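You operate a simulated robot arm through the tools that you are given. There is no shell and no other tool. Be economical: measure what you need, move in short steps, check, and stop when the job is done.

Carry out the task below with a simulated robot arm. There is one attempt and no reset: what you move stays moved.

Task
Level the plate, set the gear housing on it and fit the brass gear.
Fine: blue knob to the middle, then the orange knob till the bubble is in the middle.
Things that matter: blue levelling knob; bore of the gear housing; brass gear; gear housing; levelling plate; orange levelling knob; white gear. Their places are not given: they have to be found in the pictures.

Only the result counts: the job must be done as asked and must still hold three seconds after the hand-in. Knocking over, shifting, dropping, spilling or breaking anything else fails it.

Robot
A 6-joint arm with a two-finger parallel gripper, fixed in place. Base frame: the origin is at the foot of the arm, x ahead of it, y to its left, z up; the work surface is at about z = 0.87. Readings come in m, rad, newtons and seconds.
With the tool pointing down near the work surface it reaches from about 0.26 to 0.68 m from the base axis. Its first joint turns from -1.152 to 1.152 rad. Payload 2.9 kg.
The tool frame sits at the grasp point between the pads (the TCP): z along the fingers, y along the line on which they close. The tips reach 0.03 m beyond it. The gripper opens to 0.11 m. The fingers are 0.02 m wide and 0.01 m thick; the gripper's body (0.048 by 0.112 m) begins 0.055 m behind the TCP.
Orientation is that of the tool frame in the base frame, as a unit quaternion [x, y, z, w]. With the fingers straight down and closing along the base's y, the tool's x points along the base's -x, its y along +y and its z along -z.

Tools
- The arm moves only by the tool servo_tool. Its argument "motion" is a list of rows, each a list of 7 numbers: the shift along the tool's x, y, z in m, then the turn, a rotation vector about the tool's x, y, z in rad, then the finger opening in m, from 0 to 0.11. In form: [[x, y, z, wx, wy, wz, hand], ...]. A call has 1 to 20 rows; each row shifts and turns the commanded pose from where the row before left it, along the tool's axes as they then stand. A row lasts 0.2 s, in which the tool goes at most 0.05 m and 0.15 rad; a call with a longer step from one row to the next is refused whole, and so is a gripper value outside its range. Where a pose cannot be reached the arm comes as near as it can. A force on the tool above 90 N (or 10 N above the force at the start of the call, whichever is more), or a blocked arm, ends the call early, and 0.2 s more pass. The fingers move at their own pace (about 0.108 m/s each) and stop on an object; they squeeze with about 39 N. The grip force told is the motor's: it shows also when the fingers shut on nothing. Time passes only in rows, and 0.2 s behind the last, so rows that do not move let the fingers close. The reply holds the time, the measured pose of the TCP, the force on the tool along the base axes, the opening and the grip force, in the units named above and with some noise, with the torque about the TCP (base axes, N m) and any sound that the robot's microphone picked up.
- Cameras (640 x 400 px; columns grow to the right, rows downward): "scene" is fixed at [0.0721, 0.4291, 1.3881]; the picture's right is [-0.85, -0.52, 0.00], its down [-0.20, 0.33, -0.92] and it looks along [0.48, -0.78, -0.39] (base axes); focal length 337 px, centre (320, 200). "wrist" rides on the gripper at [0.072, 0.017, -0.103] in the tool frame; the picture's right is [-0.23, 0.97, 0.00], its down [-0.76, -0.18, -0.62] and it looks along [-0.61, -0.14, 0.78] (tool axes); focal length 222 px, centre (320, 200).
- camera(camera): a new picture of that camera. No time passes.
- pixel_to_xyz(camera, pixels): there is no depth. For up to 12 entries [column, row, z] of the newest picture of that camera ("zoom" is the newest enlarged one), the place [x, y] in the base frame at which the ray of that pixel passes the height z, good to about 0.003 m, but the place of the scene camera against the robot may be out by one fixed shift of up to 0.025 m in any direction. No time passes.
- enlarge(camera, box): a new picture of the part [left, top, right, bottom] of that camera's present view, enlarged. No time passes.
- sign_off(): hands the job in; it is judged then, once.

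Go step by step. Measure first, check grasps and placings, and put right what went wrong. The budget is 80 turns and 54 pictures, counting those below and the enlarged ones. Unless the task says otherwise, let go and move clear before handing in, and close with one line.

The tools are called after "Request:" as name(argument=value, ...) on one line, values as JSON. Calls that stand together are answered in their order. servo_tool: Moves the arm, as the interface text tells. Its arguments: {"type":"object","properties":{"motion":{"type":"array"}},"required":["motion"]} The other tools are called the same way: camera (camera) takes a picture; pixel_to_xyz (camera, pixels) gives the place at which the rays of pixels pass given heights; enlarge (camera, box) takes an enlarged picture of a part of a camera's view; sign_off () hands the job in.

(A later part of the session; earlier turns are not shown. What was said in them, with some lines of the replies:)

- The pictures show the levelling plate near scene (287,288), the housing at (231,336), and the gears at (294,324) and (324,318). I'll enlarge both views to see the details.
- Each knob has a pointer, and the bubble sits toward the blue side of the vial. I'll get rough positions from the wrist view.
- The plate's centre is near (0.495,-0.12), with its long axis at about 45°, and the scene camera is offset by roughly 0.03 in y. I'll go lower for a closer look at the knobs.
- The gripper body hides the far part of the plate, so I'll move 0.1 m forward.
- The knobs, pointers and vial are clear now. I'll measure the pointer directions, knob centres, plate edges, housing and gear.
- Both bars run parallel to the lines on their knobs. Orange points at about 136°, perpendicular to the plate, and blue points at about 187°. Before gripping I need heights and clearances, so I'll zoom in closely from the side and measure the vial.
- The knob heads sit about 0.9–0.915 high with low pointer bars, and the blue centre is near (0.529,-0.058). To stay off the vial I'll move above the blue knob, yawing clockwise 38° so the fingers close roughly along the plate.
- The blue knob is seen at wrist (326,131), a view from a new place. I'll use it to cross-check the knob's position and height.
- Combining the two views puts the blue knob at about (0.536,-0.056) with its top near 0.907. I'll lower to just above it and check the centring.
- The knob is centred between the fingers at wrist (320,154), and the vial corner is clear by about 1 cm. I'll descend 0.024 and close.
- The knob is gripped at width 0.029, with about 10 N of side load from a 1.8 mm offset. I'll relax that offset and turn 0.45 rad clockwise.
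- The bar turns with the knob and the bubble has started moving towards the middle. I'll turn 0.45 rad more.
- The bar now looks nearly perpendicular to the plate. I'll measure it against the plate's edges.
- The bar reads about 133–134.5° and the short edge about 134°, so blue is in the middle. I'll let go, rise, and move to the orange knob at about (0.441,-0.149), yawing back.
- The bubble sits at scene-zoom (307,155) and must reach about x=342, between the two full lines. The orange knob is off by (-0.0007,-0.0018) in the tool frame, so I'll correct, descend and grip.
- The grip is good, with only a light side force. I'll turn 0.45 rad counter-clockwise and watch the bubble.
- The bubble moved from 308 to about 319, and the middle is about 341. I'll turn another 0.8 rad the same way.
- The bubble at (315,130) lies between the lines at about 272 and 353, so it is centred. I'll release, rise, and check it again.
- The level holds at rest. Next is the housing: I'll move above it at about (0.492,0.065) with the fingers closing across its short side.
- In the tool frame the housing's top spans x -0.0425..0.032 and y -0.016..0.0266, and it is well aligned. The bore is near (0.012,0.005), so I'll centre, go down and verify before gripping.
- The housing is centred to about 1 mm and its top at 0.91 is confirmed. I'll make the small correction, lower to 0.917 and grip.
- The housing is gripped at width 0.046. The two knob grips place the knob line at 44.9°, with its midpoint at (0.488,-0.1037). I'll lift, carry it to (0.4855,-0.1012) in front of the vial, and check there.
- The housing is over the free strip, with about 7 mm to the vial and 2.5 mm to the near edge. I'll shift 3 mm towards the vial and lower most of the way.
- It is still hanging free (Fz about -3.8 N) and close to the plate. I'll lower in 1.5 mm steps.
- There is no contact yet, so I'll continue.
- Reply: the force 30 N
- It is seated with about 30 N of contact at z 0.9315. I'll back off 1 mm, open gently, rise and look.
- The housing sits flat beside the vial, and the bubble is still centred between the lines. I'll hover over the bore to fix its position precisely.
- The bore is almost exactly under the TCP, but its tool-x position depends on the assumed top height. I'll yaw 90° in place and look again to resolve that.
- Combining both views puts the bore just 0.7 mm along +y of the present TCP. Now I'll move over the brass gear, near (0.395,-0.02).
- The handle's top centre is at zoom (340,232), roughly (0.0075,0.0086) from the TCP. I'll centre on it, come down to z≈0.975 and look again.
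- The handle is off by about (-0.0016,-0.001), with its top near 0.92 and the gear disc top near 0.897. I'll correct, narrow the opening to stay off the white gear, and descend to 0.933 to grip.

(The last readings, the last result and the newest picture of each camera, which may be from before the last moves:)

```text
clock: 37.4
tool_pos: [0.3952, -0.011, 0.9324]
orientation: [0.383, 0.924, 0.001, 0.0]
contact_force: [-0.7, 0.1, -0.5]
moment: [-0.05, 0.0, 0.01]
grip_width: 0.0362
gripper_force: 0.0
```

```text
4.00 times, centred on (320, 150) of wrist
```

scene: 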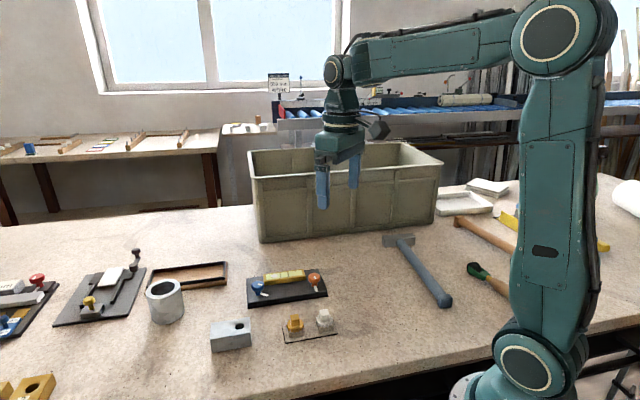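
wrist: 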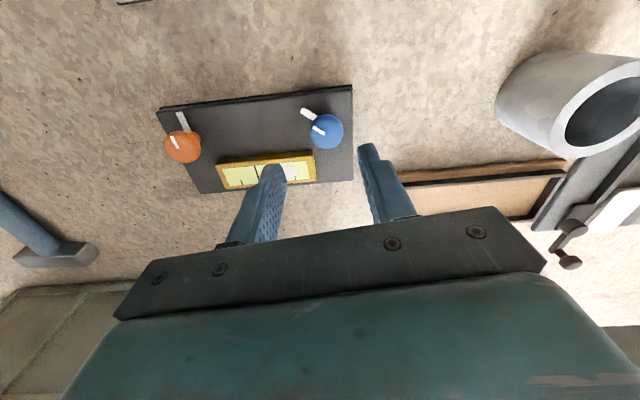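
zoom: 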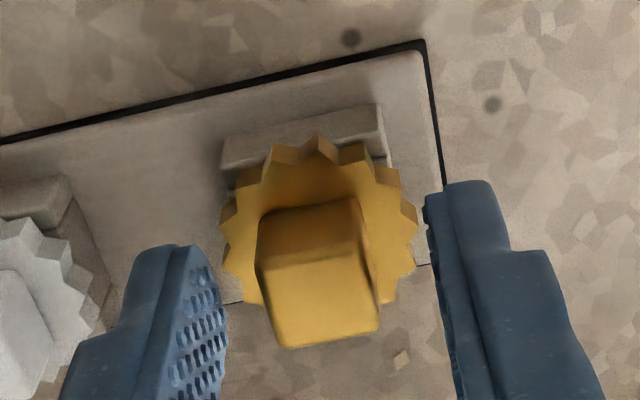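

The handle is centred between the pads and the fingertips clear the disc. I'll close now.

Request:
servo_tool(motion=[[0, 0, 0, 0, 0, 0, 0.024], [0, 0, 0, 0, 0, 0, 0.012], [0, 0, 0, 0, 0, 0, 0.006], [0, 0, 0, 0, 0, 0, 0.006]])

```text
clock: 38.4
tool_pos: [0.3954, -0.0115, 0.9339]
orientation: [0.383, 0.924, 0.0, -0.001]
contact_force: [-0.2, 0.5, 0.0]
moment: [0.01, 0.01, 0.02]
grip_width: 0.0166
gripper_force: 39.3
```

The handle is gripped at 0.0166. I'll lift straight up and look at the underside.

Request:
servo_tool(motion=[[0, 0, -0.01, 0, 0, 0, 0.006], [0, 0, -0.025, 0, 0, 0, 0.006], [0, 0, -0.035, 0, 0, 0, 0.006], [0, 0, 0, 0, 0, 0, 0.006]])

Request:
enlarge(camera="scene", box=[265, 260, 345, 340])

Request:
enlarge(camera="wrist", box=[240, 100, 400, 200])

```text
clock: 39.4
tool_pos: [0.3952, -0.0094, 1.0031]
orientation: [0.382, 0.924, 0.0, 0.001]
contact_force: [0.4, -0.5, -0.2]
moment: [0.0, 0.03, 0.01]
grip_width: 0.0169
gripper_force: 39.2
```

```text
5.00 times, centred on (305, 300) of scene
```

zoom: 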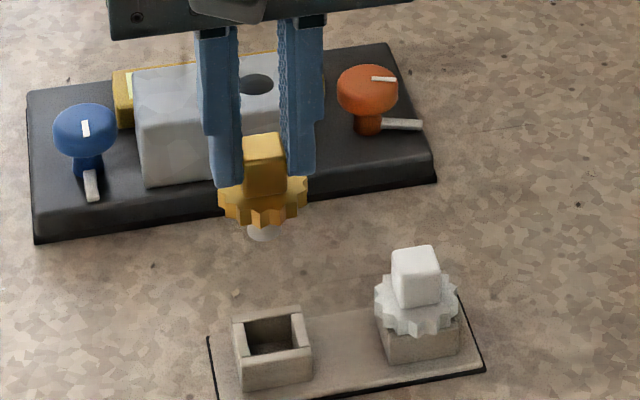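

```text
4.00 times, centred on (320, 150) of wrist
```

zoom: 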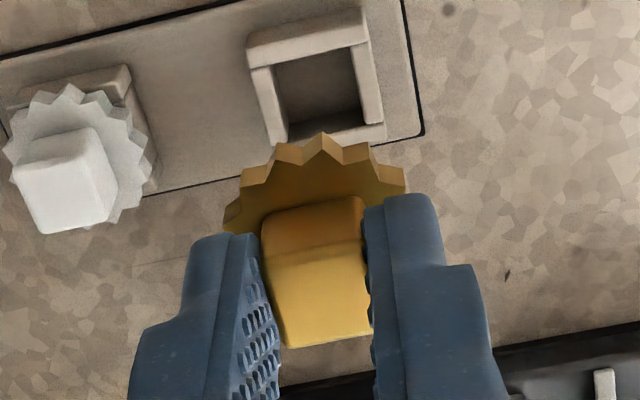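

The gear has a short peg underneath. By command bookkeeping the bore is at tool (-0.1313,-0.0154) from here, so I'll go there at this height, lower a little and look.

Request:
servo_tool(motion=[[-0.0328, -0.0039, 0, 0, 0, 0, 0.006], [-0.0328, -0.0039, 0, 0, 0, 0, 0.006], [-0.0328, -0.0038, 0, 0, 0, 0, 0.006], [-0.0329, -0.0038, 0, 0, 0, 0, 0.006], [0, 0, 0.016, 0, 0, 0, 0.006], [0, 0, 0, 0, 0, 0, 0.006], [0, 0, 0, 0, 0, 0, 0.006]])

Request:
enlarge(camera="scene", box=[260, 250, 330, 310])

Request:
enlarge(camera="wrist", box=[240, 80, 400, 180])

```text
clock: 41.0
tool_pos: [0.4777, -0.1156, 0.9859]
orientation: [0.382, 0.924, 0.0, 0.0]
contact_force: [0.4, 0.1, -0.8]
moment: [-0.04, 0.01, 0.0]
grip_width: 0.0168
gripper_force: 39.3
```

```text
6.67 times, centred on (295, 280) of scene
```

zoom: 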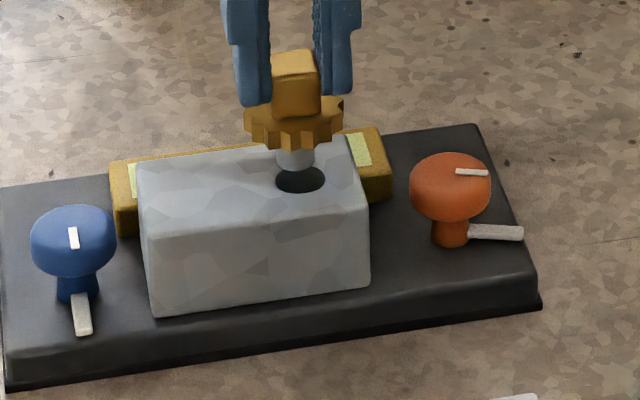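

```text
4.00 times, centred on (320, 130) of wrist
```

zoom: 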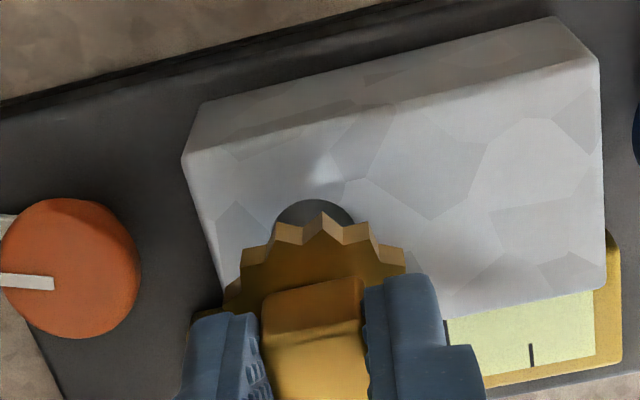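

Scene view: the peg is centred at col 296 and the bore at col 300. The wrist view also shows the bore about 1 mm to -y. I'll shift y by -0.001 and lower gently.

Request:
servo_tool(motion=[[0, -0.0011, 0, 0, 0, 0, 0.006], [0, 0, 0.003, 0, 0, 0, 0.006], [0, 0, 0.003, 0, 0, 0, 0.006], [0, 0, 0.003, 0, 0, 0, 0.006], [0, 0, 0, 0, 0, 0, 0.006]])

Request:
enlarge(camera="scene", box=[270, 255, 320, 300])

```text
clock: 42.2
tool_pos: [0.4777, -0.1161, 0.98]
orientation: [0.382, 0.924, 0.0, 0.001]
contact_force: [-6.7, 1.4, 29.5]
moment: [-0.12, 0.2, 0.0]
grip_width: 0.0172
gripper_force: 38.5
```

```text
8.89 times, centred on (295, 278) of scene
```

zoom: 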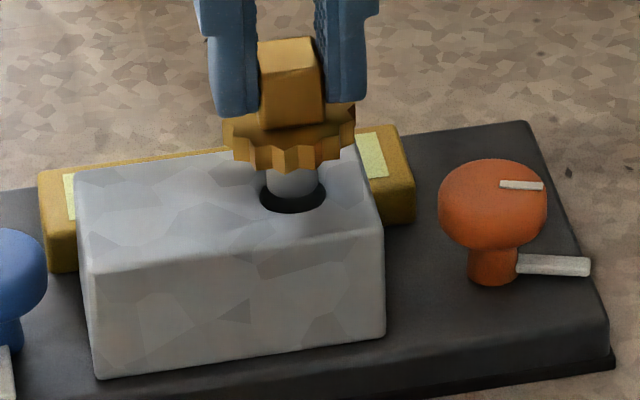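

There is contact at z=0.98. The peg bottom at zoom (291,187) sits behind the bore centre (293,198), so the gear is about 4 mm too far from the camera. I'll raise 5 mm, shift tool x +0.0038 and check.

Request:
servo_tool(motion=[[0, 0, -0.004, 0, 0, 0, 0.006], [0, 0, -0.004, 0, 0, 0, 0.006], [0.0038, 0, 0, 0, 0, 0, 0.006], [0, 0, 0, 0, 0, 0, 0.006]])

Request:
enlarge(camera="scene", box=[270, 255, 320, 300])

Request:
enlarge(camera="wrist", box=[240, 80, 400, 180])

```text
clock: 43.2
tool_pos: [0.4755, -0.1142, 0.9859]
orientation: [0.382, 0.924, 0.0, -0.001]
contact_force: [0.2, 0.0, -0.6]
moment: [0.03, -0.01, -0.02]
grip_width: 0.0168
gripper_force: 39.1
```

```text
8.89 times, centred on (295, 278) of scene
```

zoom: 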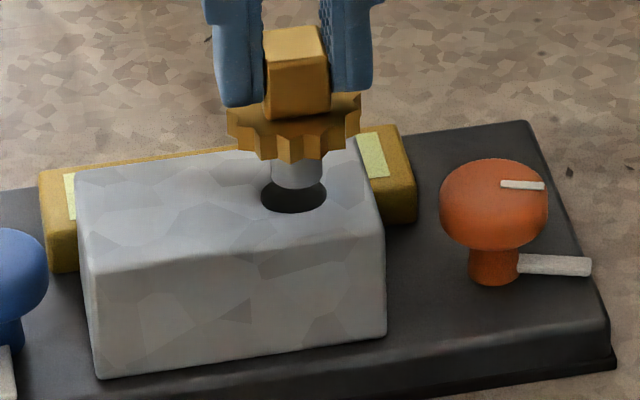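

```text
4.00 times, centred on (320, 130) of wrist
```

zoom: 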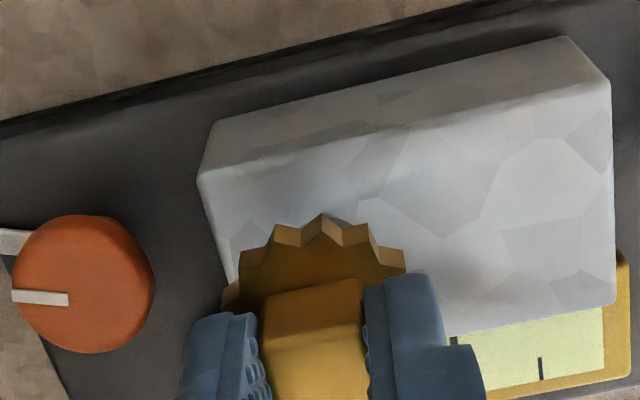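

With the remaining drop, the peg should land at about (297,200) against the bore at (293,198). I'll correct y by +0.0007 and lower.

Request:
servo_tool(motion=[[0, 0.0007, 0, 0, 0, 0, 0.006], [0, 0, 0.003, 0, 0, 0, 0.006], [0, 0, 0.003, 0, 0, 0, 0.006], [0, 0, 0.003, 0, 0, 0, 0.006], [0, 0, 0, 0, 0, 0, 0.006]])

Request:
enlarge(camera="scene", box=[270, 255, 320, 300])

```text
clock: 44.4
tool_pos: [0.4751, -0.112, 0.9769]
orientation: [0.382, 0.924, 0.0, 0.0]
contact_force: [0.3, -1.1, -0.6]
moment: [-0.01, -0.02, 0.02]
grip_width: 0.0171
gripper_force: 38.7
```

```text
8.89 times, centred on (295, 278) of scene
```

zoom: 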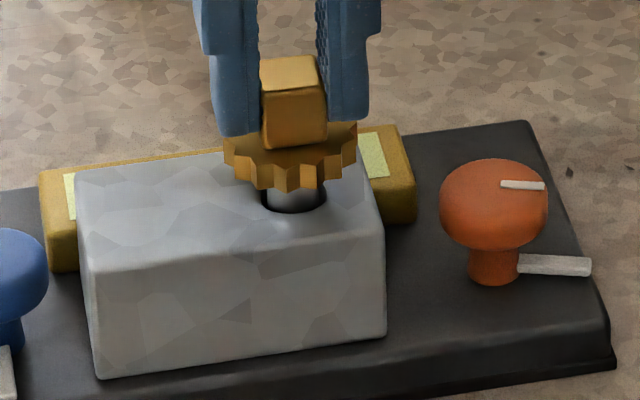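

The peg is entering the bore with no force. I'll keep lowering until it seats.

Request:
servo_tool(motion=[[0, 0, 0.002, 0, 0, 0, 0.006], [0, 0, 0.002, 0, 0, 0, 0.006], [0, 0, 0.002, 0, 0, 0, 0.006], [0, 0, 0, 0, 0, 0, 0.006]])

```text
clock: 45.4
tool_pos: [0.475, -0.1123, 0.9709]
orientation: [0.382, 0.924, 0.0, 0.0]
contact_force: [-0.1, 0.0, -0.1]
moment: [-0.04, -0.05, 0.02]
grip_width: 0.0168
gripper_force: 39.1
```

It is still free, so I'll continue in small steps.

Request:
servo_tool(motion=[[0, 0, 0.0015, 0, 0, 0, 0.006], [0, 0, 0.0015, 0, 0, 0, 0.006], [0, 0, 0.001, 0, 0, 0, 0.006], [0, 0, 0, 0, 0, 0, 0.006]])

Request:
enlarge(camera="scene", box=[270, 255, 320, 300])

```text
clock: 46.4
tool_pos: [0.475, -0.1125, 0.9681]
orientation: [0.383, 0.924, 0.0, 0.0]
contact_force: [1.8, -0.6, 0.3]
moment: [-0.1, -0.07, 0.0]
grip_width: 0.0168
gripper_force: 38.9
```

```text
8.89 times, centred on (295, 278) of scene
```

zoom: 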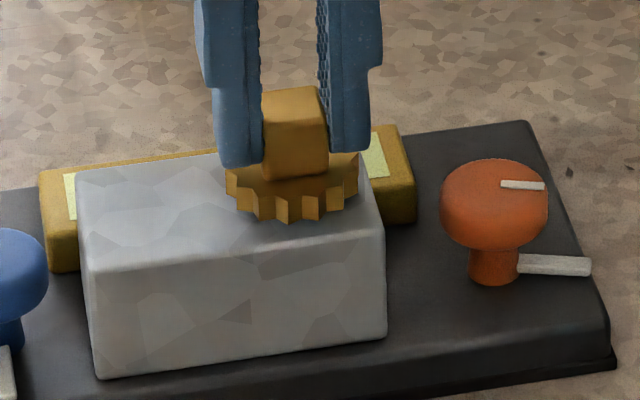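

It is nearly down, with the disc a millimetre or two above the housing and a slight side force. I'll continue in 1 mm steps.

Request:
servo_tool(motion=[[0, 0, 0.001, 0, 0, 0, 0.006], [0, 0, 0.001, 0, 0, 0, 0.006], [0, 0, 0.001, 0, 0, 0, 0.006], [0, 0, 0, 0, 0, 0, 0.006]])

```text
clock: 47.4
tool_pos: [0.4742, -0.1122, 0.965]
orientation: [0.382, 0.924, -0.001, 0.001]
contact_force: [0.7, 0.3, 7.7]
moment: [-0.11, -0.05, -0.03]
grip_width: 0.0167
gripper_force: 39.0
```

Seated: 7.7 N at z=0.965, matching the expected seat height. I'll release, rise clear, and check everything.

Request:
servo_tool(motion=[[0, 0, 0.0003, 0, 0, 0, 0.02], [0, 0, 0, 0, 0, 0, 0.036], [0, 0, 0, 0, 0, 0, 0.036], [0, 0, -0.02, 0, 0, 0, 0.036], [0, 0, -0.04, 0, 0, 0, 0.036], [0, 0, -0.04, 0, 0, 0, 0.036], [0, 0, 0, 0, 0, 0, 0.036]])

Request:
enlarge(camera="scene", box=[245, 250, 335, 310])

Request:
enlarge(camera="wrist", box=[220, 50, 420, 175])

```text
clock: 49.0
tool_pos: [0.4749, -0.112, 1.0645]
orientation: [0.383, 0.924, 0.0, 0.0]
contact_force: [-0.4, 0.2, 0.8]
moment: [0.01, -0.01, -0.01]
grip_width: 0.0357
gripper_force: 0.1
```

```text
6.67 times, centred on (290, 280) of scene
```

zoom: 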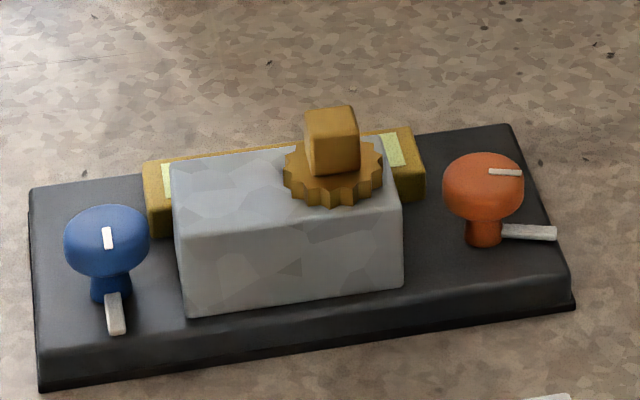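

```text
3.20 times, centred on (320, 112) of wrist
```

zoom: 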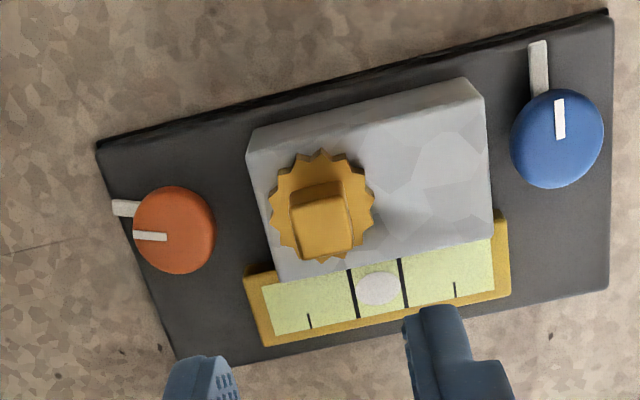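

The bubble at wrist zoom (378,288) is midway between the lines at 352 and 404. The blue pointer is square to the plate, the housing sits flat, and the gear is seated in the bore. The hand is clear, so I'm handing in.

Request:
sign_off()

```text
The job is handed in.
```

I levelled the plate (blue knob to the middle, then orange until the bubble was centred), set the housing on it and seated the brass gear in the bore; the bubble was still centred when I handed in.
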